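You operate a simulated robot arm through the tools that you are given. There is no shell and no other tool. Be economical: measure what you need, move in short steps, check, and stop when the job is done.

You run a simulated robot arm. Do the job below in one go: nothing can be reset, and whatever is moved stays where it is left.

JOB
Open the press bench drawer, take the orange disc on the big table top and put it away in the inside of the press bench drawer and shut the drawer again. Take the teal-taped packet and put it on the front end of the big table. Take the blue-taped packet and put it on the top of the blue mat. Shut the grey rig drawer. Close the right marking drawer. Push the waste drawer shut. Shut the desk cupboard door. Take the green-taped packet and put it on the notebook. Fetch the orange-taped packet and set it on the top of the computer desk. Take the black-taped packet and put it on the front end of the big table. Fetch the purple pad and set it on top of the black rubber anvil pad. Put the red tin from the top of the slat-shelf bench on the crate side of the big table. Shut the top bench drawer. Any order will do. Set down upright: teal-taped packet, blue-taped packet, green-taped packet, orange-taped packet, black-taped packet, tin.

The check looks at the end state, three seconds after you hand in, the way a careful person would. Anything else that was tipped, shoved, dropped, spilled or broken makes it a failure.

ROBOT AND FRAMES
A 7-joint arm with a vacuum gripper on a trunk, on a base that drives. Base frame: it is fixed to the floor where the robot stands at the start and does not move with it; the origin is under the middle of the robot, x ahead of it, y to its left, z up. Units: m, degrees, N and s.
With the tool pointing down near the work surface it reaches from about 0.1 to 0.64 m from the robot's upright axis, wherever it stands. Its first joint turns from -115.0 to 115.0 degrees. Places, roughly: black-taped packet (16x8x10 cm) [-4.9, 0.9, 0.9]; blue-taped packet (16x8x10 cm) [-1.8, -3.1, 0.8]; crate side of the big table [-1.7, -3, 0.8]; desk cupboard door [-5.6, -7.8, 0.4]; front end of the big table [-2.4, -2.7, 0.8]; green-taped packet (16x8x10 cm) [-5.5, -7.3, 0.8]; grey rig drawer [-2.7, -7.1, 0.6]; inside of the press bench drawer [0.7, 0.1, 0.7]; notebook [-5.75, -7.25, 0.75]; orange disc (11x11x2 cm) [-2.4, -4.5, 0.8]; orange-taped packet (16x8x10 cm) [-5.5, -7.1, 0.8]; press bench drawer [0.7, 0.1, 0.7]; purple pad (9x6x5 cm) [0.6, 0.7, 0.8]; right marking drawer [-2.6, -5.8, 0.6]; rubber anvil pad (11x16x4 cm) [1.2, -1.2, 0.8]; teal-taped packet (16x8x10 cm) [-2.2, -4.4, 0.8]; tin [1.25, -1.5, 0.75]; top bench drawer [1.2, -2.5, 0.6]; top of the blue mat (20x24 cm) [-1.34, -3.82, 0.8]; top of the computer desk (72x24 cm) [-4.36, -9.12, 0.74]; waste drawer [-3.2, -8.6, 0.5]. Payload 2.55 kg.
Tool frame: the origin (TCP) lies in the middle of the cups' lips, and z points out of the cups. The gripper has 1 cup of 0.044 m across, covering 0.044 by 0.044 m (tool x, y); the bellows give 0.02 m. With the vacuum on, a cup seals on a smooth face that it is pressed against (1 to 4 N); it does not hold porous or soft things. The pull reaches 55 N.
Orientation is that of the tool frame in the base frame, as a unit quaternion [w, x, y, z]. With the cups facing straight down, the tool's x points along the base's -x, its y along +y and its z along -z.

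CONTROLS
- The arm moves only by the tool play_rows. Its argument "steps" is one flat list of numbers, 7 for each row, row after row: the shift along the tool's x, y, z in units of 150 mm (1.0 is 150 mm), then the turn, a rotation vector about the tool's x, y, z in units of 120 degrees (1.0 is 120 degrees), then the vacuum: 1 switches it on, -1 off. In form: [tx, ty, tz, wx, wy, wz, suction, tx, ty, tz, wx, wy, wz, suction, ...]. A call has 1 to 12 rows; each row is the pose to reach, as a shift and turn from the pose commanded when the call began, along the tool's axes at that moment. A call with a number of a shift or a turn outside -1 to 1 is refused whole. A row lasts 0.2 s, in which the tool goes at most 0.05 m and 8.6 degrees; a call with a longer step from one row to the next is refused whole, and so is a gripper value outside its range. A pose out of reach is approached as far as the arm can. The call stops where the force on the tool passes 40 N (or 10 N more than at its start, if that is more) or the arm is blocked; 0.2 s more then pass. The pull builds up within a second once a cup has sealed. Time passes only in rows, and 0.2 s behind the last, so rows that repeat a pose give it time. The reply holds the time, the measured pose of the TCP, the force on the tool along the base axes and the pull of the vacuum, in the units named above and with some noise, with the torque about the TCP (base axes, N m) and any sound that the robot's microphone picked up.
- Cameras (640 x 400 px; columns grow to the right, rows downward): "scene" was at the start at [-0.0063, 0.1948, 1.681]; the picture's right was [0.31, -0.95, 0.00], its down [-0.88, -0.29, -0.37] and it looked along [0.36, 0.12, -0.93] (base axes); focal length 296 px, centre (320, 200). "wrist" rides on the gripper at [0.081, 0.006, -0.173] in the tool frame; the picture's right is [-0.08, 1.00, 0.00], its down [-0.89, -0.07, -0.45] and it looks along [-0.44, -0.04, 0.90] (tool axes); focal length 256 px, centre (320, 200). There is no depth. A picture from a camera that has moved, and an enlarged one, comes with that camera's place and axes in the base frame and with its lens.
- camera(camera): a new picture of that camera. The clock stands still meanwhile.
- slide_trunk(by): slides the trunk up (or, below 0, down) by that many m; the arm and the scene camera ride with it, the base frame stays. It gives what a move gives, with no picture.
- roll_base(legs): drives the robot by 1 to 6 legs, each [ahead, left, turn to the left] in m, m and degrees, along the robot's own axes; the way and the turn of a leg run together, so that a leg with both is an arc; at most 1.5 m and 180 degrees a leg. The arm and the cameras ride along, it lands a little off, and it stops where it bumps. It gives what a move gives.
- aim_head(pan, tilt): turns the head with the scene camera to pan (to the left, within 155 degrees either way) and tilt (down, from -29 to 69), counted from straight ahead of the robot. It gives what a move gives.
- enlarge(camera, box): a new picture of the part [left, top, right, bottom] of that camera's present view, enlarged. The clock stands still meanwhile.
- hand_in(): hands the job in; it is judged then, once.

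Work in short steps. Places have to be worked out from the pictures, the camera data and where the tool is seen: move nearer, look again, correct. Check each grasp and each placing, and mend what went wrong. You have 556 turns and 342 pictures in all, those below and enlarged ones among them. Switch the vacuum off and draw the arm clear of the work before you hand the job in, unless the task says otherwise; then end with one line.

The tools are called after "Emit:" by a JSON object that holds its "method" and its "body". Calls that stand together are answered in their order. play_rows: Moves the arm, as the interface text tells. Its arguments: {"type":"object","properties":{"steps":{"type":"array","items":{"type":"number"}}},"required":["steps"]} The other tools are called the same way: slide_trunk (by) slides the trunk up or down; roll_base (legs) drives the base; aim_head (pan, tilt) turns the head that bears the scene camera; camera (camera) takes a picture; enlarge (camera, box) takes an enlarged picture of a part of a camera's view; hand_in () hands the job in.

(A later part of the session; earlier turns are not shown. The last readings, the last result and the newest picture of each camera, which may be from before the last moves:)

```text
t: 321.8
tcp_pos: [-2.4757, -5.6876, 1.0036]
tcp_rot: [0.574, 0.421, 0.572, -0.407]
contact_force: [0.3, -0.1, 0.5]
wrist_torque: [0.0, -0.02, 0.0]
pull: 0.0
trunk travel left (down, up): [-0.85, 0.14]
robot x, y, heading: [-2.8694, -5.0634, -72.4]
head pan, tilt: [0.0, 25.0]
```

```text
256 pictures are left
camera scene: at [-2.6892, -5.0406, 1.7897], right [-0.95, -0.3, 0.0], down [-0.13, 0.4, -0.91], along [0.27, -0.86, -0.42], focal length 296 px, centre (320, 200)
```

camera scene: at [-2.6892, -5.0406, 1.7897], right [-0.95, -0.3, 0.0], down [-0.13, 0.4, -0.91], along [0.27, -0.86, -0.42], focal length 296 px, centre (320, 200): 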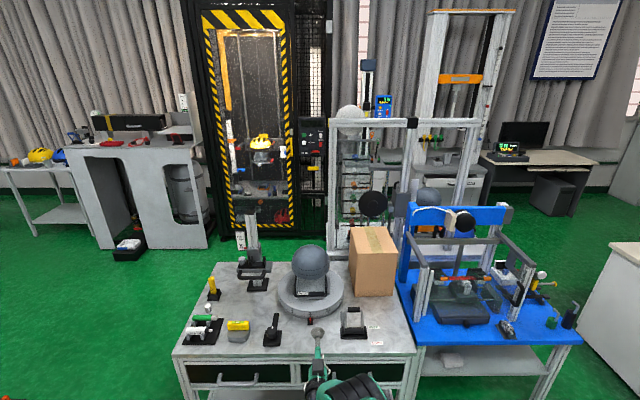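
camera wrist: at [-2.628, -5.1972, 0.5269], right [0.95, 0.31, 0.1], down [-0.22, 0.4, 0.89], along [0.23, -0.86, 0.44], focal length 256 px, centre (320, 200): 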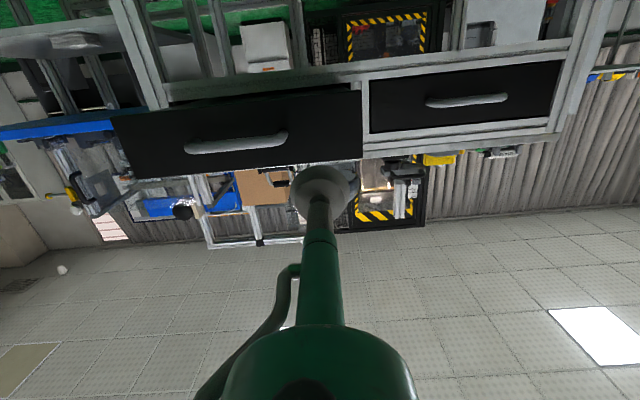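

The route to the grey rig is too narrow here, so I'll fetch the disc now (reachable from this side) and do the press bench, then come down the other aisle. Pitch the tool back down.

Emit:
{"method": "play_rows", "body": {"steps": [0, 0, -0.1, 0, 0.07, 0, -1, 0, 0, -0.2, 0, 0.14, 0, -1, 0, 0, -0.3, 0, 0.21, 0, -1, 0, 0, -0.4, 0, 0.28, 0, -1, 0, 0, -0.5, 0, 0.35, 0, -1, 0, 0, -0.6, 0, 0.42, 0, -1, 0, 0, -0.7, 0, 0.49, 0, -1, 0, 0, -0.8, 0, 0.56, 0, -1, 0, 0, -0.9, 0, 0.63, 0, -1, 0, 0, -1, 0, 0.7, 0, -1, 0, 0, -1, 0, 0.75, 0, -1]}}

```text
t: 324.2
tcp_pos: [-2.536, -5.5129, 0.9818]
tcp_rot: [0.054, 0.587, 0.804, -0.076]
contact_force: [0.7, 0.1, -0.1]
wrist_torque: [0.03, -0.02, 0.01]
pull: 0.1
out of reach, approached as far as the arm can: row 9, 10, 11
trunk travel left (down, up): [-0.85, 0.14]
robot x, y, heading: [-2.8691, -5.0653, -72.6]
head pan, tilt: [0.0, 25.0]
```

Emit:
{"method": "play_rows", "body": {"steps": [0.2, -0.2, -0.2, -0.01, 0.04, 0, -1, 0.4, -0.4, -0.4, -0.028, 0.084, 0, -1, 0.6, -0.6, -0.6, -0.028, 0.084, 0, -1, 0.8, -0.8, -0.7, -0.028, 0.084, 0, -1]}}

Emit:
{"method": "roll_base", "body": {"legs": [[-0.32, 0, 0], [0, 0, 90.3], [0, 0, 0]]}}

Emit:
{"method": "camera", "body": {"camera": "wrist"}}

```text
refused: row 1 steps farther than a row can; nothing moved
```

```text
t: 330.5
tcp_pos: [-2.5207, -4.4183, 0.9817]
tcp_rot: [0.094, -0.168, 0.981, -0.015]
contact_force: [-1.2, 0.2, 0.3]
wrist_torque: [-0.01, 0.02, -0.03]
pull: 0.0
trunk travel left (down, up): [-0.85, 0.14]
robot x, y, heading: [-2.9639, -4.7639, 18.9]
head pan, tilt: [0.0, 25.0]
```

```text
255 pictures are left
camera wrist: at [-2.6299, -4.4389, 1.1358], right [-0.25, 0.97, -0.05], down [0.77, 0.23, 0.6], along [0.59, 0.11, -0.8], focal length 256 px, centre (320, 200)
```

wrist: 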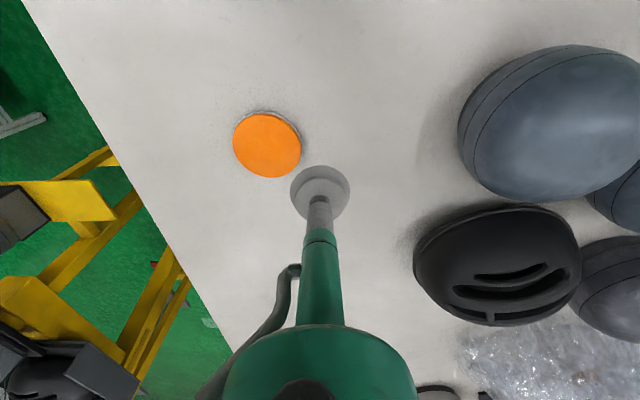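

Clear, and the disc is near at ≈(-2.446,-4.495). Level the tool first.

Emit:
{"method": "play_rows", "body": {"steps": [0, 0, -0.1, -0.014, 0.043, 0.006, -1, 0, 0, -0.2, -0.028, 0.0865, 0.0124, -1, 0, 0, -0.2, -0.028, 0.0865, 0.0124, -1]}}

Emit:
{"method": "camera", "body": {"camera": "wrist"}}

```text
t: 331.3
tcp_pos: [-2.5312, -4.4227, 0.9824]
tcp_rot: [0.086, -0.163, 0.983, -0.022]
contact_force: [0.1, -0.9, -0.3]
wrist_torque: [-0.01, 0.0, 0.0]
pull: 0.1
out of reach, approached as far as the arm can: row 1, 2, 3
trunk travel left (down, up): [-0.85, 0.14]
robot x, y, heading: [-2.963, -4.7597, 19.2]
head pan, tilt: [0.0, 25.0]
```

```text
254 pictures are left
camera wrist: at [-2.639, -4.4401, 1.1375], right [-0.24, 0.97, -0.06], down [0.78, 0.23, 0.59], along [0.58, 0.1, -0.81], focal length 256 px, centre (320, 200)
```

wrist: 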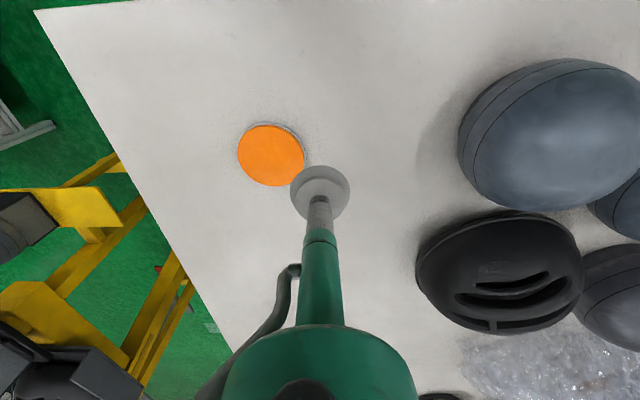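

Move the tool inward toward the robot while leveling.

Emit:
{"method": "play_rows", "body": {"steps": [0.2, -0.15, 0, 0, 0.03, 0, -1, 0.4, -0.3, 0, -0.015, 0.06, 0, -1, 0.6, -0.45, 0, -0.028, 0.0865, 0.01, -1, 0.6, -0.5, 0, -0.028, 0.0865, 0.01, -1]}}

```text
t: 332.3
tcp_pos: [-2.5922, -4.5071, 0.9669]
tcp_rot: [0.047, -0.158, 0.986, -0.032]
contact_force: [-0.3, -0.3, 0.2]
wrist_torque: [-0.05, 0.03, 0.0]
pull: 0.1
out of reach, approached as far as the arm can: row 1, 2, 3, 4
trunk travel left (down, up): [-0.85, 0.14]
robot x, y, heading: [-2.9651, -4.7603, 19.3]
head pan, tilt: [0.0, 25.0]
```

Emit:
{"method": "play_rows", "body": {"steps": [0.1, 0, 0.15, -0.018, 0.02, 0, -1, 0.2, 0, 0.3, -0.037, 0.04, 0, -1, 0.2, 0, 0.3, -0.037, 0.04, 0, -1]}}

```text
t: 333.1
tcp_pos: [-2.6037, -4.5236, 0.9344]
tcp_rot: [0.059, -0.157, 0.986, -0.016]
contact_force: [0.5, -0.6, -1.0]
wrist_torque: [0.04, 0.0, 0.01]
pull: 0.1
out of reach, approached as far as the arm can: row 1, 2, 3
trunk travel left (down, up): [-0.85, 0.14]
robot x, y, heading: [-2.9623, -4.7597, 19.1]
head pan, tilt: [0.0, 25.0]
```

A joint seems near its limit; check the arm's posture.

Emit:
{"method": "aim_head", "body": {"pan": 0, "tilt": 55}}

Emit:
{"method": "camera", "body": {"camera": "scene"}}

```text
t: 334.1
tcp_pos: [-2.6039, -4.5243, 0.9347]
tcp_rot: [0.058, -0.156, 0.986, -0.016]
contact_force: [-0.4, 0.3, 0.8]
wrist_torque: [0.02, 0.01, -0.02]
pull: 0.1
trunk travel left (down, up): [-0.85, 0.14]
robot x, y, heading: [-2.9652, -4.7586, 18.9]
head pan, tilt: [0.0, 55.0]
```

```text
253 pictures are left
camera scene: at [-3.0084, -4.59, 1.7458], right [0.33, -0.95, 0.0], down [-0.77, -0.27, -0.57], along [0.54, 0.19, -0.82], focal length 296 px, centre (320, 200)
```

scene: 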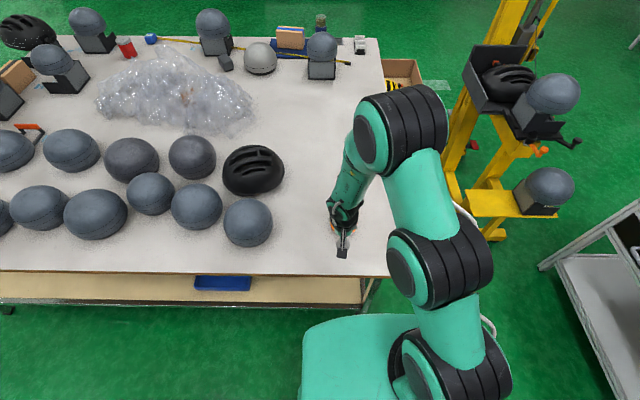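

Try leveling while extending out to above the disc.

Emit:
{"method": "play_rows", "body": {"steps": [-0.25, -0.03, 0, 0, 0.015, 0, -1, -0.5, -0.06, 0, -0.01, 0.03, 0, -1, -0.75, -0.1, 0, -0.02, 0.04, 0, -1, -1, -0.14, 0, -0.02, 0.05, 0, -1, -1, -0.14, 0, -0.02, 0.055, 0, -1]}}

Emit:
{"method": "camera", "body": {"camera": "wrist"}}

```text
t: 335.2
tcp_pos: [-2.5088, -4.5761, 0.9151]
tcp_rot: [0.041, -0.173, 0.983, -0.038]
contact_force: [-0.1, 0.4, 0.3]
wrist_torque: [-0.03, -0.02, 0.01]
pull: 0.1
out of reach, approached as far as the arm can: row 1, 2, 3, 4, 5
trunk travel left (down, up): [-0.85, 0.14]
robot x, y, heading: [-2.9607, -4.761, 19.2]
head pan, tilt: [0.0, 55.0]
```

```text
252 pictures are left
camera wrist: at [-2.6031, -4.5877, 1.0801], right [-0.26, 0.96, -0.08], down [0.82, 0.27, 0.51], along [0.51, 0.07, -0.86], focal length 256 px, centre (320, 200)
```

wrist: 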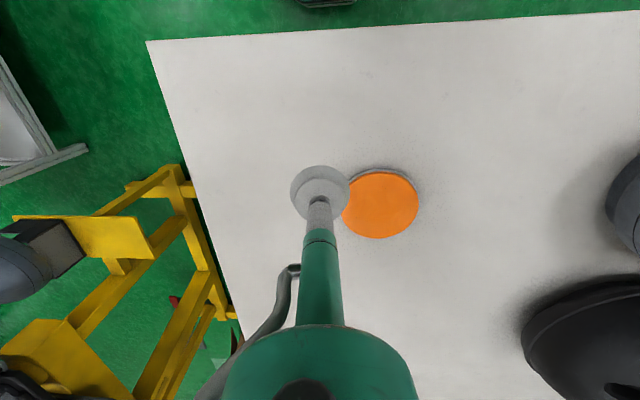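

A joint is against a limit; I'll undo through the path that worked: raise, extend, pitch forward, then come back near the centreline.

Emit:
{"method": "slide_trunk", "body": {"by": 0.13}}

Emit:
{"method": "play_rows", "body": {"steps": [-0.1, 0, 0, 0, -0.07, 0, -1, -0.2, 0, 0, 0, -0.14, 0, -1, -0.3, 0, 0, 0, -0.21, 0, -1, -0.4, 0, 0, 0, -0.28, 0, -1, -0.5, 0, 0, 0, -0.35, 0, -1, -0.6, 0, 0, 0, -0.42, 0, -1, -0.6, 0, 0, 0, -0.49, 0, -1, -0.6, 0, 0, 0, -0.56, 0, -1, -0.6, 0, 0, 0, -0.63, 0, -1]}}

```text
t: 336.8
tcp_pos: [-2.5091, -4.5783, 1.0455]
tcp_rot: [0.039, -0.173, 0.983, -0.038]
contact_force: [-0.4, -0.1, 0.8]
wrist_torque: [0.04, -0.01, 0.0]
pull: 0.0
trunk travel left (down, up): [-0.98, 0.01]
robot x, y, heading: [-2.9587, -4.7611, 19.0]
head pan, tilt: [0.0, 55.0]
```

```text
t: 338.8
tcp_pos: [-2.4254, -4.5462, 1.0506]
tcp_rot: [0.635, -0.161, 0.751, 0.078]
contact_force: [-0.7, 0.0, -0.6]
wrist_torque: [0.0, 0.01, 0.03]
pull: 0.0
out of reach, approached as far as the arm can: row 2
trunk travel left (down, up): [-0.98, 0.01]
robot x, y, heading: [-2.9583, -4.7631, 19.2]
head pan, tilt: [0.0, 55.0]
```

Good. Now pitch back to ~24° at this spot.

Emit:
{"method": "play_rows", "body": {"steps": [0, 0, 0, 0, 0.07, 0.0, -1, 0, 0, 0, 0, 0.14, 0, -1, 0, 0, 0, 0, 0.21, 0, -1, 0, 0, 0, 0, 0.28, 0, -1, 0, 0, 0, 0, 0.35, 0, -1, 0, 0, 0, 0, 0.42, 0, -1, 0, 0, 0, 0, 0.467, 0, -1]}}

```text
t: 340.4
tcp_pos: [-2.4248, -4.5479, 1.0485]
tcp_rot: [0.205, -0.178, 0.962, -0.007]
contact_force: [-0.1, -0.6, -0.6]
wrist_torque: [-0.01, -0.04, 0.01]
pull: 0.0
trunk travel left (down, up): [-0.98, 0.01]
robot x, y, heading: [-2.9633, -4.763, 19.1]
head pan, tilt: [0.0, 55.0]
```

Emit:
{"method": "play_rows", "body": {"steps": [0, 0, 0, -0.013, 0.065, 0.005, -1, 0, 0, 0, -0.026, 0.13, 0.01, -1, 0, 0, 0, -0.039, 0.1925, 0.016, -1, 0, 0, 0, -0.039, 0.1925, 0.016, -1]}}

```text
t: 341.4
tcp_pos: [-2.4403, -4.5136, 1.0487]
tcp_rot: [0.069, -0.173, 0.977, 0.102]
contact_force: [1.0, -2.5, -2.1]
wrist_torque: [0.35, 0.01, 0.06]
pull: 0.1
out of reach, approached as far as the arm can: row 1, 2, 3, 4
trunk travel left (down, up): [-0.98, 0.01]
robot x, y, heading: [-2.963, -4.7627, 18.7]
head pan, tilt: [0.0, 55.0]
```

Emit:
{"method": "camera", "body": {"camera": "scene"}}

Emit:
{"method": "camera", "body": {"camera": "wrist"}}

```text
251 pictures are left
camera scene: at [-3.0016, -4.5833, 1.8752], right [0.33, -0.95, 0.0], down [-0.78, -0.27, -0.57], along [0.54, 0.18, -0.82], focal length 296 px, centre (320, 200)
```

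scene: 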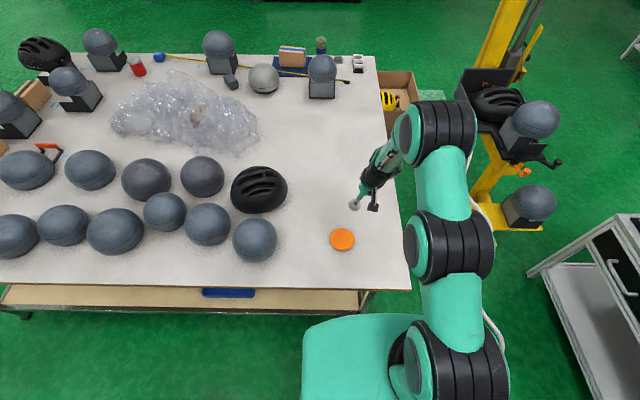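

```text
250 pictures are left
camera wrist: at [-2.5348, -4.5722, 1.2019], right [-0.28, 0.94, 0.19], down [0.81, 0.13, 0.57], along [0.51, 0.31, -0.8], focal length 256 px, centre (320, 200)
```

wrist: 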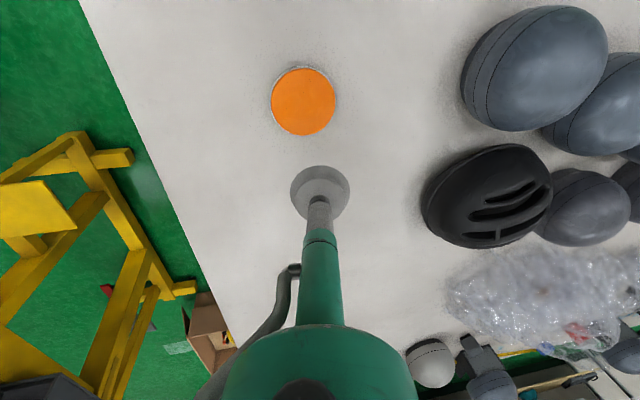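

Move the tool back and to the left (like the start posture) while leveling.

Emit:
{"method": "play_rows", "body": {"steps": [0.2, 0.2, 0, 0.015, 0.015, 0, -1, 0.4, 0.4, 0, 0.03, 0.03, 0, -1, 0.6, 0.6, 0, 0.045, 0.045, 0, -1, 0.8, 0.8, 0, 0.06, 0.06, 0, -1, 1, 1, 0, 0.075, 0.07, 0, -1, 1, 1, 0, 0.085, 0.081, 0, -1]}}

Emit:
{"method": "camera", "body": {"camera": "scene"}}

```text
t: 342.8
tcp_pos: [-2.6376, -4.4398, 1.0465]
tcp_rot: [0.004, -0.188, 0.982, -0.012]
contact_force: [-0.6, 0.1, -0.3]
wrist_torque: [-0.01, -0.01, -0.01]
pull: 0.1
trunk travel left (down, up): [-0.98, 0.01]
robot x, y, heading: [-2.9601, -4.7599, 18.9]
head pan, tilt: [0.0, 55.0]
```

```text
249 pictures are left
camera scene: at [-3.0074, -4.5905, 1.8758], right [0.33, -0.95, 0.0], down [-0.77, -0.27, -0.57], along [0.54, 0.19, -0.82], focal length 296 px, centre (320, 200)
```

scene: 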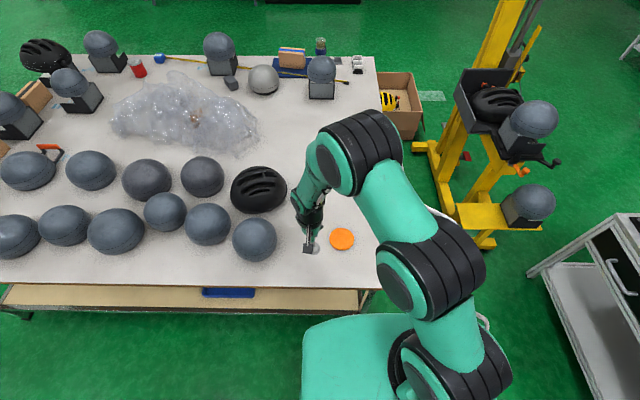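

Recovered. Move over the disc.

Emit:
{"method": "play_rows", "body": {"steps": [-0.2, -0.15, 0.1, 0, 0, 0, -1, -0.4, -0.3, 0.2, 0, 0, 0, -1, -0.6, -0.47, 0.3, 0, 0, 0, -1, -0.8, -0.64, 0.4, 0, 0, 0, -1, -1, -0.81, 0.5, 0, 0, 0, -1]}}

Emit:
{"method": "camera", "body": {"camera": "wrist"}}

```text
t: 344.0
tcp_pos: [-2.4526, -4.5007, 0.9774]
tcp_rot: [0.003, -0.188, 0.982, -0.012]
contact_force: [0.6, 0.4, 0.2]
wrist_torque: [0.01, 0.05, 0.01]
pull: 0.1
trunk travel left (down, up): [-0.98, 0.01]
robot x, y, heading: [-2.9607, -4.763, 19.2]
head pan, tilt: [0.0, 55.0]
```

```text
248 pictures are left
camera wrist: at [-2.5319, -4.5205, 1.1486], right [-0.3, 0.95, -0.02], down [0.85, 0.27, 0.45], along [0.44, 0.11, -0.89], focal length 256 px, centre (320, 200)
```

wrist: 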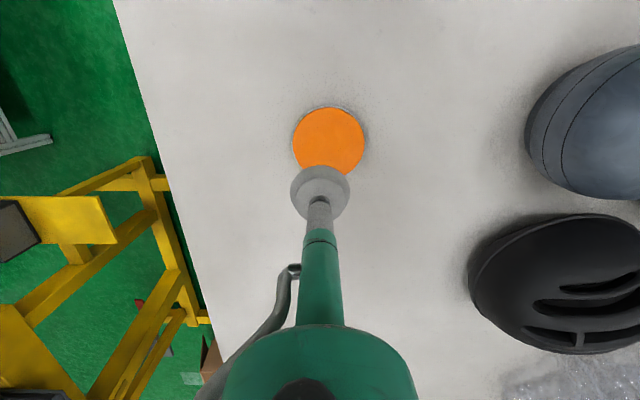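

Small correction and descend to the disc.

Emit:
{"method": "play_rows", "body": {"steps": [-0.07, 0.047, 0.3, 0, 0, 0, 1, -0.07, 0.047, 0.6, 0, 0, 0, 1, -0.07, 0.047, 0.9, 0, 0, 0, 1, -0.07, 0.047, 1, 0, 0, 0, 1]}}

Emit:
{"method": "play_rows", "body": {"steps": [0, 0, 0.06, 0, 0, 0, 1, 0, 0, 0.12, 0, 0, 0, 1, 0, 0, 0.17, 0, 0, 0, 1, 0, 0, 0.21, 0, 0, 0, 1, 0, 0, 0.25, 0, 0, 0, 1, 0, 0, 0.28, 0, 0, 0, 1]}}

```text
t: 345.0
tcp_pos: [-2.4416, -4.4917, 0.8256]
tcp_rot: [0.005, -0.189, 0.982, -0.011]
contact_force: [0.0, 0.5, 0.3]
wrist_torque: [-0.03, 0.03, -0.01]
pull: 0.1
trunk travel left (down, up): [-0.98, 0.01]
robot x, y, heading: [-2.9603, -4.7643, 18.9]
head pan, tilt: [0.0, 55.0]
```

```text
t: 346.2
tcp_pos: [-2.4316, -4.484, 0.8191]
tcp_rot: [0.005, -0.189, 0.982, -0.011]
contact_force: [0.2, 0.1, 0.0]
wrist_torque: [0.01, 0.02, 0.02]
pull: 0.1
out of reach, approached as far as the arm can: row 5
trunk travel left (down, up): [-0.98, 0.01]
robot x, y, heading: [-2.9645, -4.7659, 19.0]
head pan, tilt: [0.0, 55.0]
stopped in row 5: the arm was blocked; the commanded pose is now the measured one
```

The arm is at its low limit with the trunk raised. Raise the arm a bit and lower the trunk instead.

Emit:
{"method": "play_rows", "body": {"steps": [0, 0, -0.25, 0, 0, 0, 1, 0, 0, -0.5, 0, 0, 0, 1, 0, 0, -0.7, 0, 0, 0, 1]}}

Emit:
{"method": "slide_trunk", "body": {"by": -0.08}}

Emit:
{"method": "camera", "body": {"camera": "wrist"}}

```text
t: 347.0
tcp_pos: [-2.4353, -4.4842, 0.9237]
tcp_rot: [0.005, -0.188, 0.982, -0.011]
contact_force: [-0.3, -0.8, 0.4]
wrist_torque: [-0.02, -0.02, -0.02]
pull: 0.1
trunk travel left (down, up): [-0.98, 0.01]
robot x, y, heading: [-2.9639, -4.7615, 18.9]
head pan, tilt: [0.0, 55.0]
```

```text
t: 348.1
tcp_pos: [-2.4361, -4.4816, 0.8432]
tcp_rot: [0.005, -0.189, 0.982, -0.012]
contact_force: [1.0, -0.5, -0.3]
wrist_torque: [0.04, 0.03, 0.01]
pull: 0.0
trunk travel left (down, up): [-0.9, 0.09]
robot x, y, heading: [-2.9616, -4.7572, 19.1]
head pan, tilt: [0.0, 55.0]
```

```text
247 pictures are left
camera wrist: at [-2.514, -4.5022, 1.0146], right [-0.3, 0.95, -0.02], down [0.85, 0.27, 0.45], along [0.44, 0.11, -0.89], focal length 256 px, centre (320, 200)
```

wrist: 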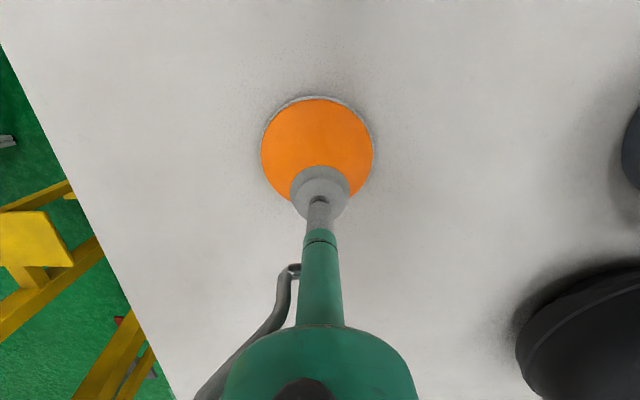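

Adjust 1.5 cm back and descend.

Emit:
{"method": "play_rows", "body": {"steps": [0.1, -0.03, 0.1, 0, 0, 0, 1, 0.1, -0.03, 0.18, 0, 0, 0, 1, 0.1, -0.03, 0.23, 0, 0, 0, 1, 0.1, -0.03, 0.27, 0, 0, 0, 1, 0.1, -0.03, 0.3, 0, 0, 0, 1, 0.1, -0.03, 0.33, 0, 0, 0, 1]}}

```text
t: 349.5
tcp_pos: [-2.4448, -4.493, 0.7949]
tcp_rot: [0.006, -0.189, 0.982, -0.011]
contact_force: [-1.6, -1.3, 4.8]
wrist_torque: [0.27, 0.17, 0.09]
pull: 55.1
trunk travel left (down, up): [-0.9, 0.09]
robot x, y, heading: [-2.9617, -4.7632, 19.2]
head pan, tilt: [0.0, 55.0]
```

Disc held. Lift, retract, and drive back around to the press bench.

Emit:
{"method": "play_rows", "body": {"steps": [0, 0, -0.1, 0, 0, 0, 1, 0, 0, -0.3, 0, 0, 0, 1, 0, 0, -0.6, 0, 0, 0, 1, 0.2, 0, -0.8, 0, 0, 0, 1, 0.5, 0, -0.9, 0, 0, 0, 1, 0.8, 0, -1, 0, 0, 0, 1]}}

Emit:
{"method": "slide_trunk", "body": {"by": 0.08}}

Emit:
{"method": "roll_base", "body": {"legs": [[-0.1, 0.3, -1], [0, 1.2, 0], [0, 1.2, 0]]}}

```text
t: 350.9
tcp_pos: [-2.5633, -4.5334, 0.9443]
tcp_rot: [0.006, -0.189, 0.982, -0.012]
contact_force: [-0.6, 0.7, -1.1]
wrist_torque: [0.0, -0.02, 0.0]
pull: 54.6
trunk travel left (down, up): [-0.9, 0.09]
robot x, y, heading: [-2.9612, -4.7617, 19.1]
head pan, tilt: [0.0, 55.0]
```

```text
t: 352.1
tcp_pos: [-2.5623, -4.5318, 1.0241]
tcp_rot: [0.005, -0.189, 0.982, -0.011]
contact_force: [0.0, 0.7, -1.3]
wrist_torque: [0.01, -0.02, 0.04]
pull: 54.8
trunk travel left (down, up): [-0.98, 0.01]
robot x, y, heading: [-2.9669, -4.7634, 19.1]
head pan, tilt: [0.0, 55.0]
```

```text
t: 365.6
tcp_pos: [-3.5523, -2.0045, 1.0242]
tcp_rot: [0.005, -0.2, 0.98, -0.011]
contact_force: [0.2, -0.7, -2.3]
wrist_torque: [-0.01, 0.05, 0.0]
pull: 54.2
trunk travel left (down, up): [-0.98, 0.01]
robot x, y, heading: [-3.9447, -2.2428, 20.4]
head pan, tilt: [0.0, 55.0]
```

Now drive across to the press bench.

Emit:
{"method": "roll_base", "body": {"legs": [[0, 0, -2.4], [1.4, 0.25, 0], [1.4, 0.25, 0], [1.3, 0.25, 0]]}}

Emit:
{"method": "aim_head", "body": {"pan": 0, "tilt": 50}}

Emit:
{"method": "camera", "body": {"camera": "scene"}}

```text
t: 385.9
tcp_pos: [0.1001, -0.0423, 1.023]
tcp_rot: [0.004, -0.186, 0.983, -0.012]
contact_force: [-0.3, -0.1, -1.9]
wrist_torque: [-0.04, 0.02, 0.02]
pull: 55.3
trunk travel left (down, up): [-0.98, 0.01]
robot x, y, heading: [-0.3011, -0.267, 18.7]
head pan, tilt: [0.0, 55.0]
```

```text
t: 386.6
tcp_pos: [0.0995, -0.0431, 1.024]
tcp_rot: [0.005, -0.185, 0.983, -0.011]
contact_force: [-0.9, -0.1, -1.6]
wrist_torque: [-0.03, 0.0, -0.02]
pull: 54.7
trunk travel left (down, up): [-0.98, 0.01]
robot x, y, heading: [-0.3014, -0.2669, 18.9]
head pan, tilt: [0.0, 50.0]
```

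```text
246 pictures are left
camera scene: at [-0.3428, -0.0941, 1.8822], right [0.32, -0.95, 0.0], down [-0.73, -0.24, -0.64], along [0.61, 0.2, -0.77], focal length 296 px, centre (320, 200)
```

scene: 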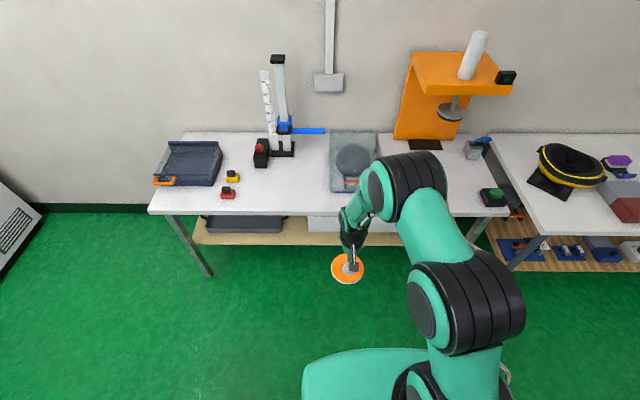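

Place the disc temporarily on a free spot of the bench top near the front. Drive closer first.

Emit:
{"method": "roll_base", "body": {"legs": [[0.33, 0.2, -0.5]]}}

Emit:
{"method": "play_rows", "body": {"steps": [-0.25, 0, 0, 0, 0, 0, 1, -0.5, 0, 0.1, 0, 0, 0, 1, -0.75, 0, 0.2, 0, 0, 0, 1, -1, 0, 0.3, 0, 0, 0, 1, -1, 0, 0.5, 0, 0, 0, 1]}}

Emit:
{"method": "camera", "body": {"camera": "wrist"}}

```text
t: 389.0
tcp_pos: [0.3601, 0.2399, 1.0244]
tcp_rot: [0.005, -0.176, 0.984, -0.011]
contact_force: [-1.1, -0.6, -1.9]
wrist_torque: [-0.03, -0.01, -0.04]
pull: 55.5
trunk travel left (down, up): [-0.98, 0.01]
robot x, y, heading: [-0.0441, 0.0211, 17.7]
head pan, tilt: [0.0, 50.0]
```

```text
t: 390.2
tcp_pos: [0.5032, 0.2875, 0.9516]
tcp_rot: [0.005, -0.177, 0.984, -0.012]
contact_force: [0.2, 0.0, -1.6]
wrist_torque: [0.0, 0.05, 0.0]
pull: 55.6
trunk travel left (down, up): [-0.98, 0.01]
robot x, y, heading: [-0.0446, 0.0198, 17.5]
head pan, tilt: [0.0, 50.0]
```

```text
245 pictures are left
camera wrist: at [0.4222, 0.2705, 1.1237], right [-0.27, 0.96, -0.02], down [0.86, 0.25, 0.45], along [0.44, 0.1, -0.89], focal length 256 px, centre (320, 200)
```

wrist: 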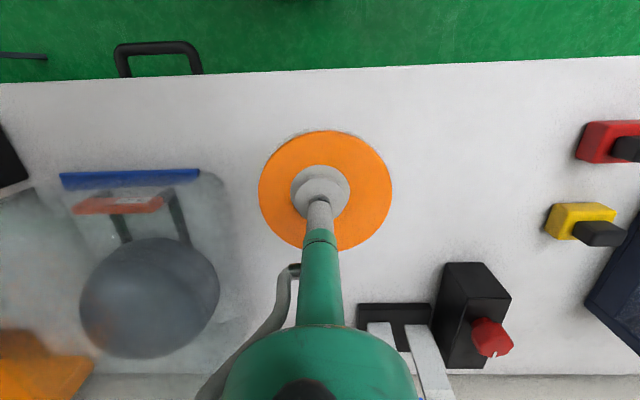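

Free spot beneath. Lower the trunk, then creep down.

Emit:
{"method": "slide_trunk", "body": {"by": -0.1}}

Emit:
{"method": "play_rows", "body": {"steps": [0, 0, 0.04, 0, 0, 0, 1, 0, 0, 0.08, 0, 0, 0, 1, 0, 0, 0.12, 0, 0, 0, 1, 0, 0, 0.16, 0, 0, 0, 1, 0, 0, 0.2, 0, 0, 0, 1, 0, 0, 0.24, 0, 0, 0, 1]}}

```text
t: 391.5
tcp_pos: [0.5018, 0.2877, 0.8535]
tcp_rot: [0.004, -0.177, 0.984, -0.011]
contact_force: [-0.4, -0.9, -1.5]
wrist_torque: [-0.02, 0.03, 0.02]
pull: 54.9
trunk travel left (down, up): [-0.88, 0.11]
robot x, y, heading: [-0.0447, 0.023, 17.6]
head pan, tilt: [0.0, 50.0]
```

```text
t: 392.9
tcp_pos: [0.5024, 0.2889, 0.8166]
tcp_rot: [0.005, -0.178, 0.984, -0.011]
contact_force: [1.1, -0.1, -1.0]
wrist_torque: [-0.04, 0.0, -0.04]
pull: 55.3
trunk travel left (down, up): [-0.88, 0.11]
robot x, y, heading: [-0.0453, 0.0252, 17.5]
head pan, tilt: [0.0, 50.0]
```

Emit:
{"method": "play_rows", "body": {"steps": [0, 0, 0.03, 0, 0, 0, 1, 0, 0, 0.06, 0, 0, 0, 1, 0, 0, 0.09, 0, 0, 0, 1, 0, 0, 0.12, 0, 0, 0, 1]}}

```text
t: 393.8
tcp_pos: [0.5094, 0.2922, 0.8112]
tcp_rot: [0.011, -0.178, 0.984, -0.009]
contact_force: [-5.0, -3.0, 20.1]
wrist_torque: [0.32, 0.52, 0.17]
pull: 54.8
trunk travel left (down, up): [-0.88, 0.11]
robot x, y, heading: [-0.0461, 0.0211, 17.4]
head pan, tilt: [0.0, 50.0]
stopped in row 4: the force on the tool passed its limit at 41 N (the readings are from after the stop); the commanded pose is now the measured one
```

Touching the bench. Release and lift off, then look.

Emit:
{"method": "play_rows", "body": {"steps": [0, 0, -0.02, 0, 0, 0, -1, 0, 0, -0.02, 0, 0, 0, -1, 0, 0, -0.02, 0, 0, 0, -1, 0, 0, -0.05, 0, 0, 0, -1, 0, 0, -0.2, 0, 0, 0, -1, 0, 0, -0.5, 0, 0, 0, -1, 0.2, 0, -0.7, 0, 0, 0, -1, 0.5, 0, -0.8, 0, 0, 0, -1, 0.8, 0, -0.9, 0, 0, 0, -1]}}

Emit:
{"method": "camera", "body": {"camera": "wrist"}}

Emit:
{"method": "camera", "body": {"camera": "scene"}}

```text
t: 395.8
tcp_pos: [0.3913, 0.2491, 0.9391]
tcp_rot: [0.009, -0.177, 0.984, -0.011]
contact_force: [-0.1, -0.5, -0.6]
wrist_torque: [0.01, -0.02, -0.02]
pull: 0.1
trunk travel left (down, up): [-0.88, 0.11]
robot x, y, heading: [-0.0485, 0.0215, 17.7]
head pan, tilt: [0.0, 50.0]
```

```text
244 pictures are left
camera wrist: at [0.3102, 0.2304, 1.1108], right [-0.27, 0.96, -0.02], down [0.85, 0.25, 0.46], along [0.45, 0.11, -0.89], focal length 256 px, centre (320, 200)
```

wrist: 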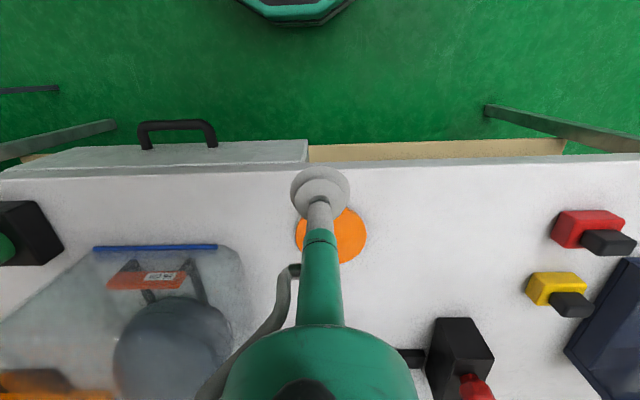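

```text
243 pictures are left
camera scene: at [-0.0868, 0.1933, 1.7823], right [0.3, -0.95, 0.0], down [-0.73, -0.23, -0.64], along [0.61, 0.2, -0.77], focal length 296 px, centre (320, 200)
```

scene: 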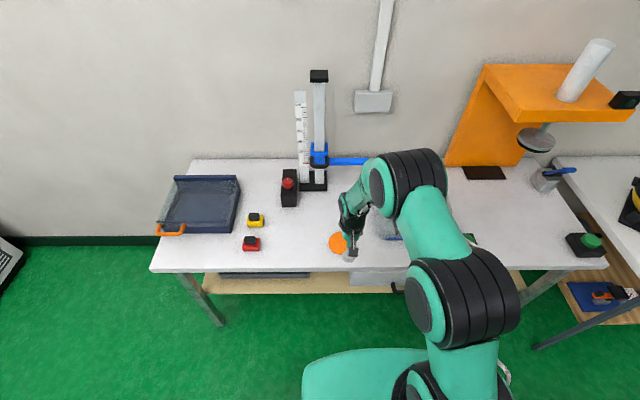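

Disc is parked. Back up and look at the drawer front from lower down.

Emit:
{"method": "roll_base", "body": {"legs": [[-0.45, -0.15, 0.4]]}}

Emit:
{"method": "slide_trunk", "body": {"by": -0.3}}

Emit:
{"method": "aim_head", "body": {"pan": 0, "tilt": 40}}

Emit:
{"method": "camera", "body": {"camera": "scene"}}

```text
t: 398.5
tcp_pos: [0.0237, -0.0193, 0.9398]
tcp_rot: [0.008, -0.183, 0.983, -0.01]
contact_force: [-0.2, 0.2, -0.2]
wrist_torque: [0.0, 0.03, 0.01]
pull: 0.1
trunk travel left (down, up): [-0.88, 0.11]
robot x, y, heading: [-0.416, -0.2505, 18.5]
head pan, tilt: [0.0, 50.0]
```

```text
t: 401.5
tcp_pos: [0.0251, -0.0203, 0.6395]
tcp_rot: [0.009, -0.182, 0.983, -0.011]
contact_force: [-0.3, 0.7, 0.4]
wrist_torque: [0.01, 0.01, -0.02]
pull: 0.1
trunk travel left (down, up): [-0.58, 0.41]
robot x, y, heading: [-0.4105, -0.2562, 18.3]
head pan, tilt: [0.0, 50.0]
```

```text
t: 402.2
tcp_pos: [0.0236, -0.0191, 0.6394]
tcp_rot: [0.007, -0.183, 0.983, -0.01]
contact_force: [0.1, -1.2, -0.2]
wrist_torque: [0.0, 0.01, 0.02]
pull: 0.1
trunk travel left (down, up): [-0.58, 0.41]
robot x, y, heading: [-0.4109, -0.2567, 18.5]
head pan, tilt: [0.0, 40.0]
```

```text
242 pictures are left
camera scene: at [-0.4449, -0.0781, 1.4964], right [0.31, -0.95, 0.0], down [-0.61, -0.2, -0.77], along [0.73, 0.24, -0.64], focal length 296 px, centre (320, 200)
```

scene: 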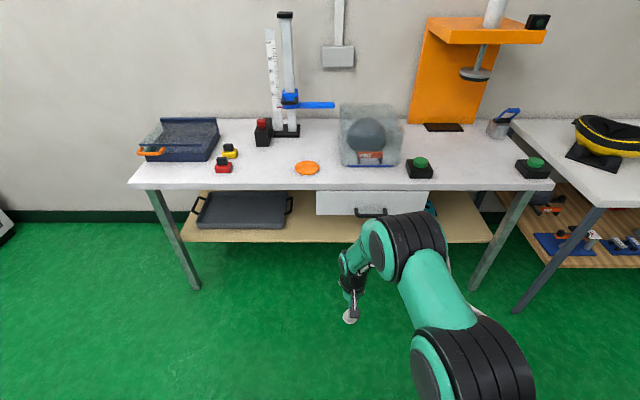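

Emit:
{"method": "enlarge", "body": {"camera": "scene", "box": [290, 165, 450, 265]}}

```text
4.00 times, centred on (370, 215) of scene
camera zoom: at [-0.4449, -0.0781, 1.4964], right [0.31, -0.95, 0.0], down [-0.61, -0.2, -0.77], along [0.73, 0.24, -0.64], focal length 1184 px, centre (120, 140)
```

zoom: 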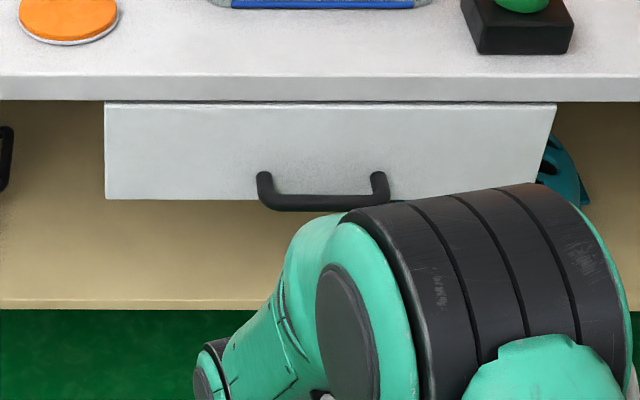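

Panel spans z 0.65–0.77; I'll suck left of the handle at z≈0.715. First raise, then extend and pitch the tool forward.

Emit:
{"method": "play_rows", "body": {"steps": [0, -0.1, -0.2, 0, 0, 0, -1, 0, -0.2, -0.4, 0, 0, 0, -1, -0.2, -0.2, -0.55, 0, -0.05, 0, -1, -0.4, -0.2, -0.6, 0, -0.1, 0, -1, -0.6, -0.2, -0.6, 0, -0.16, 0, -1, -0.75, -0.2, -0.6, 0, -0.22, 0, -1, -0.75, -0.2, -0.6, 0, -0.29, 0, -1, -0.75, -0.2, -0.6, 0, -0.36, 0, -1, -0.75, -0.2, -0.6, 0, -0.43, 0, -1, -0.75, -0.2, -0.6, 0, -0.5, 0, -1, -0.75, -0.2, -0.6, 0, -0.57, 0, -1, -0.75, -0.2, -0.6, 0, -0.64, 0, -1]}}

```text
t: 404.8
tcp_pos: [0.1644, 0.0332, 0.7487]
tcp_rot: [0.609, -0.145, 0.774, 0.099]
contact_force: [-0.3, -0.3, 0.4]
wrist_torque: [0.0, -0.02, 0.0]
pull: 0.0
out of reach, approached as far as the arm can: row 8, 9, 10, 11, 12
trunk travel left (down, up): [-0.58, 0.41]
robot x, y, heading: [-0.4102, -0.2509, 18.5]
head pan, tilt: [0.0, 40.0]
```

Complete the pitch, lowering slightly.

Emit:
{"method": "play_rows", "body": {"steps": [0.1, 0, 0.1, 0, -0.04, 0, -1, 0.2, 0, 0.2, 0, -0.08, 0, -1, 0.22, 0, 0.3, 0, -0.117, 0, -1]}}

```text
t: 405.6
tcp_pos: [0.2178, 0.0715, 0.7134]
tcp_rot: [0.676, -0.137, 0.715, 0.112]
contact_force: [0.3, 0.2, -0.1]
wrist_torque: [0.02, 0.05, 0.0]
pull: 0.1
out of reach, approached as far as the arm can: row 1, 2, 3
trunk travel left (down, up): [-0.58, 0.41]
robot x, y, heading: [-0.4099, -0.2573, 18.3]
head pan, tilt: [0.0, 40.0]
```

Nearly horizontal (3.5° off). Turn the base -2° to square up and drive 0.17 m ahead.

Emit:
{"method": "roll_base", "body": {"legs": [[0.17, 0.03, -2]]}}

Emit:
{"method": "camera", "body": {"camera": "wrist"}}

Emit:
{"method": "camera", "body": {"camera": "scene"}}

```text
t: 407.1
tcp_pos: [0.3825, 0.1275, 0.7123]
tcp_rot: [0.677, -0.126, 0.718, 0.102]
contact_force: [-0.7, 0.2, 0.4]
wrist_torque: [-0.01, -0.02, 0.02]
pull: 0.1
trunk travel left (down, up): [-0.58, 0.41]
robot x, y, heading: [-0.2591, -0.1704, 16.3]
head pan, tilt: [0.0, 40.0]
```

```text
240 pictures are left
camera wrist: at [0.2135, 0.0774, 0.6418], right [-0.31, 0.95, 0.05], down [-0.35, -0.17, 0.92], along [0.88, 0.27, 0.39], focal length 256 px, centre (320, 200)
```

wrist: 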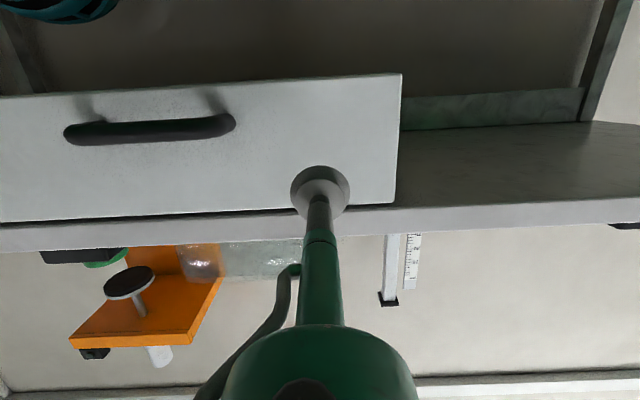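

```text
239 pictures are left
camera scene: at [-0.2838, 0.0026, 1.4964], right [0.28, -0.96, 0.0], down [-0.62, -0.18, -0.77], along [0.73, 0.22, -0.64], focal length 296 px, centre (320, 200)
```

scene: 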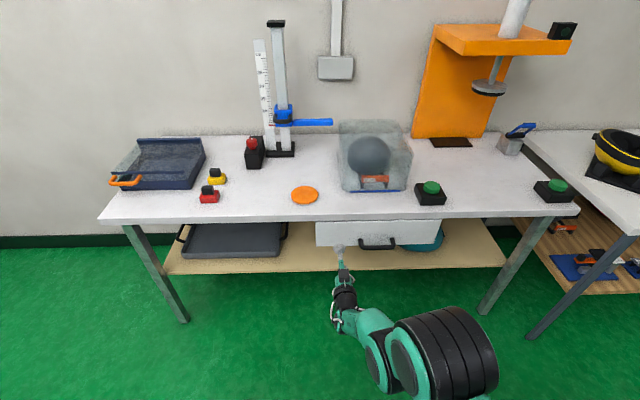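

Aim point is on the panel, clear of the handle. Advance with vacuum on.

Emit:
{"method": "play_rows", "body": {"steps": [0, 0, 0.15, 0, 0, 0, 1, 0, 0, 0.3, 0, 0, 0, 1, 0, 0, 0.36, 0, 0, 0, 1, 0, 0, 0.4, 0, 0, 0, 1, 0, 0, 0.44, 0, 0, 0, 1, 0, 0, 0.48, 0, 0, 0, 1, 0, 0, 0.52, 0, 0, 0, 1]}}

```text
t: 408.7
tcp_pos: [0.4557, 0.1538, 0.7078]
tcp_rot: [0.677, -0.123, 0.719, 0.099]
contact_force: [-1.0, -0.1, -0.4]
wrist_torque: [0.08, 0.23, -0.04]
pull: 54.7
trunk travel left (down, up): [-0.58, 0.41]
robot x, y, heading: [-0.2565, -0.1757, 16.4]
head pan, tilt: [0.0, 40.0]
```

Sealed. Pull back 0.15 m slowly.

Emit:
{"method": "play_rows", "body": {"steps": [0, 0, -0.08, 0, 0, 0, 1, 0, 0, -0.18, 0, 0, 0, 1, 0, 0, -0.3, 0, 0, 0, 1, 0, 0, -0.42, 0, 0, 0, 1, 0, 0, -0.54, 0, 0, 0, 1, 0, 0, -0.66, 0, 0, 0, 1, 0, 0, -0.8, 0, 0, 0, 1]}}

Emit:
{"method": "camera", "body": {"camera": "scene"}}

```text
t: 410.3
tcp_pos: [0.3792, 0.1292, 0.708]
tcp_rot: [0.673, -0.127, 0.722, 0.101]
contact_force: [-3.0, 4.3, -18.8]
wrist_torque: [0.38, -0.38, -0.52]
pull: 55.3
out of reach, approached as far as the arm can: row 6, 7
trunk travel left (down, up): [-0.58, 0.41]
robot x, y, heading: [-0.2586, -0.1738, 16.8]
head pan, tilt: [0.0, 40.0]
```

```text
238 pictures are left
camera scene: at [-0.283, 0.0038, 1.4961], right [0.28, -0.96, 0.0], down [-0.62, -0.18, -0.77], along [0.73, 0.22, -0.64], focal length 296 px, centre (320, 200)
```

scene: 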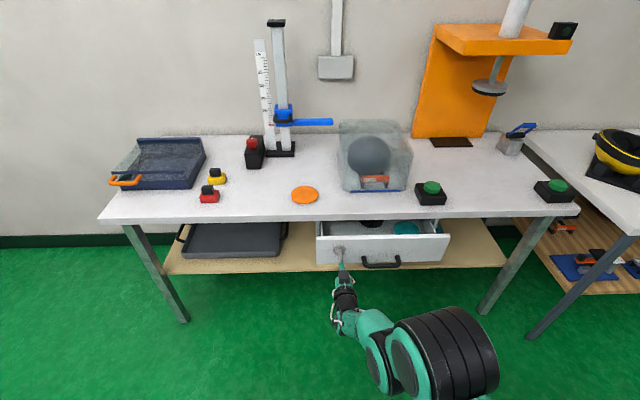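

Opening. Continue by driving the base back 0.17 m with the cup holding.

Emit:
{"method": "roll_base", "body": {"legs": [[-0.1, 0, 0]]}}

Emit:
{"method": "roll_base", "body": {"legs": [[-0.08, 0, 0]]}}

Emit:
{"method": "camera", "body": {"camera": "scene"}}

```text
t: 411.4
tcp_pos: [0.2873, 0.0968, 0.7074]
tcp_rot: [0.673, -0.126, 0.722, 0.101]
contact_force: [2.1, -7.1, -19.8]
wrist_torque: [0.08, -0.45, -0.17]
pull: 55.0
trunk travel left (down, up): [-0.58, 0.41]
robot x, y, heading: [-0.3524, -0.2011, 16.3]
head pan, tilt: [0.0, 40.0]
```

```text
t: 412.5
tcp_pos: [0.2113, 0.0739, 0.708]
tcp_rot: [0.673, -0.124, 0.722, 0.1]
contact_force: [5.2, -14.0, -5.1]
wrist_torque: [-0.17, -0.49, 0.06]
pull: 54.7
trunk travel left (down, up): [-0.58, 0.41]
robot x, y, heading: [-0.4251, -0.2228, 16.6]
head pan, tilt: [0.0, 40.0]
```

```text
237 pictures are left
camera scene: at [-0.4532, -0.0495, 1.4966], right [0.28, -0.96, 0.0], down [-0.62, -0.18, -0.77], along [0.73, 0.22, -0.64], focal length 296 px, centre (320, 200)
```

scene: 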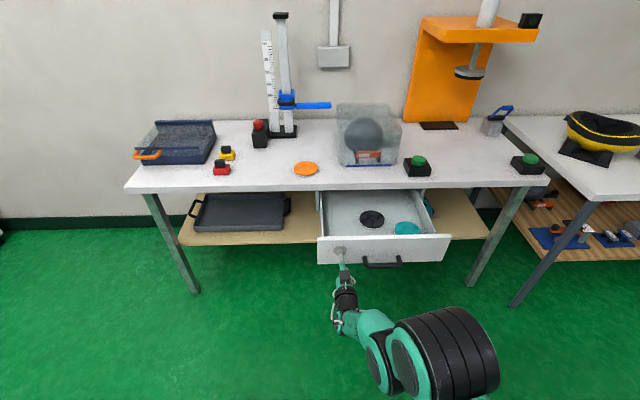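

Drawer is open ~0.26 m, with room at its left for the disc. Release and back off.

Emit:
{"method": "play_rows", "body": {"steps": [0, 0, 0, 0, 0, 0, -1, 0, 0, 0, 0, 0, 0, -1, 0, 0, 0, 0, 0, 0, -1, 0, 0, 0, 0, 0, 0, -1]}}

Emit:
{"method": "roll_base", "body": {"legs": [[-0.15, 0, 0]]}}

Emit:
{"method": "enlarge", "body": {"camera": "scene", "box": [280, 150, 440, 250]}}

```text
t: 413.5
tcp_pos: [0.2108, 0.0735, 0.7069]
tcp_rot: [0.672, -0.125, 0.723, 0.099]
contact_force: [-0.4, 0.9, -0.7]
wrist_torque: [0.0, 0.02, -0.03]
pull: 0.2
trunk travel left (down, up): [-0.58, 0.41]
robot x, y, heading: [-0.4295, -0.2218, 16.3]
head pan, tilt: [0.0, 40.0]
```

```text
t: 414.9
tcp_pos: [0.07, 0.0298, 0.7077]
tcp_rot: [0.673, -0.123, 0.723, 0.098]
contact_force: [0.3, -0.4, 0.0]
wrist_torque: [0.0, 0.02, -0.03]
pull: 0.1
trunk travel left (down, up): [-0.58, 0.41]
robot x, y, heading: [-0.5686, -0.2637, 16.3]
head pan, tilt: [0.0, 40.0]
```

```text
4.00 times, centred on (360, 200) of scene
camera zoom: at [-0.5947, -0.0892, 1.4965], right [0.28, -0.96, 0.0], down [-0.62, -0.18, -0.77], along [0.74, 0.21, -0.64], focal length 1184 px, centre (160, 200)
```

zoom: 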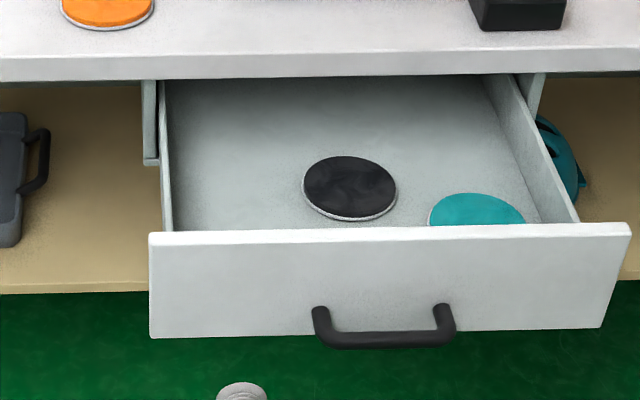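

Now raise the trunk and pitch the tool back down, staying extended and leftish.

Emit:
{"method": "slide_trunk", "body": {"by": 0.3}}

Emit:
{"method": "play_rows", "body": {"steps": [0, 0.15, -0.1, 0, 0.065, 0, -1, 0, 0.3, -0.2, 0, 0.13, 0, -1, 0, 0.45, -0.3, 0, 0.2, 0, -1, 0, 0.6, -0.4, 0, 0.27, 0, -1, 0, 0.75, -0.5, 0, 0.34, 0, -1, 0, 0.9, -0.6, 0, 0.41, 0, -1, 0, 1, -0.7, 0, 0.48, 0, -1, 0, 1, -0.7, 0, 0.55, 0, -1, 0, 1, -0.7, 0, 0.61, 0, -1, 0, 1, -0.7, 0, 0.67, 0, -1, 0, 1, -0.7, 0, 0.72, 0, -1]}}

```text
t: 417.9
tcp_pos: [0.0713, 0.0318, 1.0076]
tcp_rot: [0.672, -0.123, 0.724, 0.098]
contact_force: [-0.7, -0.3, 0.2]
wrist_torque: [-0.02, -0.01, 0.01]
pull: 0.0
trunk travel left (down, up): [-0.88, 0.11]
robot x, y, heading: [-0.5687, -0.2695, 16.4]
head pan, tilt: [0.0, 40.0]
```

```text
t: 420.3
tcp_pos: [-0.087, 0.1292, 1.0175]
tcp_rot: [0.001, -0.157, 0.988, -0.012]
contact_force: [0.2, -0.5, -0.4]
wrist_torque: [0.05, -0.03, 0.03]
pull: 0.2
out of reach, approached as far as the arm can: row 11
trunk travel left (down, up): [-0.88, 0.11]
robot x, y, heading: [-0.5669, -0.2602, 16.5]
head pan, tilt: [0.0, 40.0]
```

Tool is vertical again. Move left of the drawer and forward to reach the disc.

Emit:
{"method": "roll_base", "body": {"legs": [[0, 0.42, 1.5], [0.6, 0, 0]]}}

Emit:
{"method": "play_rows", "body": {"steps": [0, -0.3, 0, 0, 0, 0, -1, 0, -0.6, 0, 0, 0, 0, -1, 0, -0.9, 0, 0, 0, 0, -1, 0, -1, 0, 0, 0, 0, -1]}}

Emit:
{"method": "play_rows", "body": {"steps": [0, -0.3, 0, 0, 0, 0, -1, 0, -0.6, 0, 0, 0, 0, -1, 0, -0.9, 0, 0, 0, 0, -1, 0, -1, 0, 0, 0, 0, -1]}}

Emit:
{"method": "camera", "body": {"camera": "wrist"}}

```text
t: 425.9
tcp_pos: [0.3561, 0.7264, 1.0173]
tcp_rot: [0.002, -0.166, 0.986, -0.012]
contact_force: [0.4, -0.3, -0.9]
wrist_torque: [0.06, -0.01, 0.02]
pull: 0.0
trunk travel left (down, up): [-0.88, 0.11]
robot x, y, heading: [-0.1181, 0.32, 17.0]
head pan, tilt: [0.0, 40.0]
```

```text
t: 426.9
tcp_pos: [0.4059, 0.5852, 1.0208]
tcp_rot: [0.002, -0.166, 0.986, -0.012]
contact_force: [0.2, -0.4, -0.9]
wrist_torque: [-0.01, 0.01, -0.03]
pull: 0.1
trunk travel left (down, up): [-0.88, 0.11]
robot x, y, heading: [-0.1196, 0.3234, 17.4]
head pan, tilt: [0.0, 40.0]
```

```text
t: 427.9
tcp_pos: [0.4513, 0.4448, 1.0254]
tcp_rot: [0.002, -0.166, 0.986, -0.011]
contact_force: [0.1, -0.3, 0.2]
wrist_torque: [0.0, -0.03, -0.02]
pull: 0.1
trunk travel left (down, up): [-0.88, 0.11]
robot x, y, heading: [-0.1202, 0.3183, 17.5]
head pan, tilt: [0.0, 40.0]
```

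```text
235 pictures are left
camera wrist: at [0.3722, 0.4293, 1.196], right [-0.25, 0.97, -0.02], down [0.86, 0.24, 0.45], along [0.44, 0.09, -0.89], focal length 256 px, centre (320, 200)
```

wrist: 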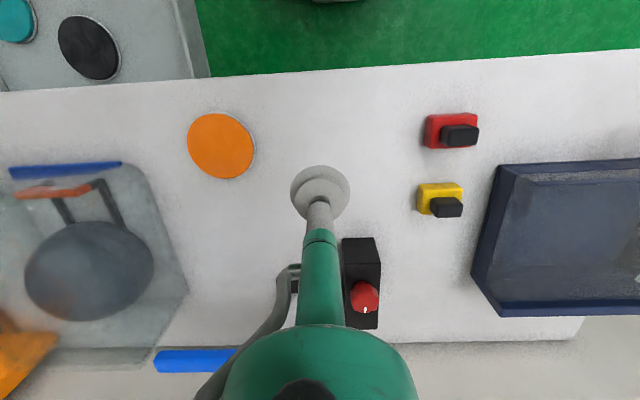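

Disc at about (0.511, 0.295). Move over it and descend with the trunk lowered.

Emit:
{"method": "play_rows", "body": {"steps": [0, -0.3, 0.1, 0, 0, 0, -1, -0.02, -0.6, 0.2, 0, 0, 0, -1, -0.04, -0.85, 0.35, 0, 0, 0, -1, -0.04, -1, 0.5, 0, 0, 0, -1]}}

Emit:
{"method": "slide_trunk", "body": {"by": -0.08}}

Emit:
{"method": "camera", "body": {"camera": "wrist"}}

```text
t: 428.9
tcp_pos: [0.5095, 0.3036, 0.9536]
tcp_rot: [0.001, -0.165, 0.986, -0.011]
contact_force: [0.0, -0.6, 0.0]
wrist_torque: [0.0, 0.03, 0.03]
pull: 0.1
trunk travel left (down, up): [-0.88, 0.11]
robot x, y, heading: [-0.1164, 0.319, 17.1]
head pan, tilt: [0.0, 40.0]
```

```text
t: 430.1
tcp_pos: [0.5096, 0.3051, 0.8731]
tcp_rot: [0.002, -0.166, 0.986, -0.013]
contact_force: [-0.1, -0.1, -0.2]
wrist_torque: [-0.03, 0.02, -0.02]
pull: 0.2
trunk travel left (down, up): [-0.8, 0.19]
robot x, y, heading: [-0.1228, 0.3225, 16.9]
head pan, tilt: [0.0, 40.0]
```

```text
234 pictures are left
camera wrist: at [0.4293, 0.2891, 1.0448], right [-0.25, 0.97, -0.02], down [0.86, 0.24, 0.45], along [0.44, 0.09, -0.89], focal length 256 px, centre (320, 200)
```

wrist: 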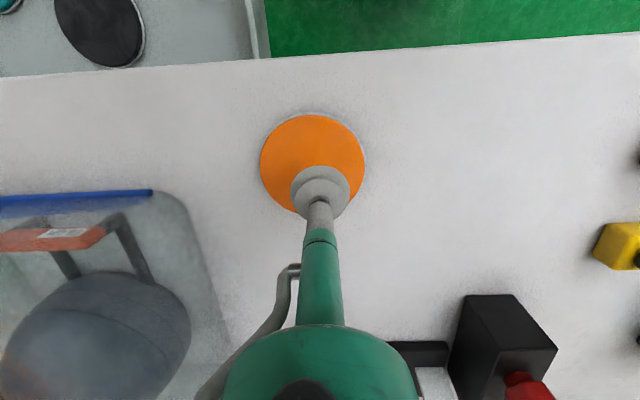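

Emit:
{"method": "play_rows", "body": {"steps": [0.01, -0.06, 0.2, 0, 0, 0, 1, 0.01, -0.06, 0.3, 0, 0, 0, 1, 0.01, -0.06, 0.36, 0, 0, 0, 1, 0.01, -0.06, 0.4, 0, 0, 0, 1, 0.01, -0.06, 0.43, 0, 0, 0, 1]}}

```text
t: 431.3
tcp_pos: [0.5127, 0.2944, 0.8128]
tcp_rot: [0.005, -0.166, 0.986, -0.013]
contact_force: [-2.3, 0.6, 14.1]
wrist_torque: [0.47, 0.42, 0.03]
pull: 55.1
trunk travel left (down, up): [-0.8, 0.19]
robot x, y, heading: [-0.1181, 0.323, 17.1]
head pan, tilt: [0.0, 40.0]
```

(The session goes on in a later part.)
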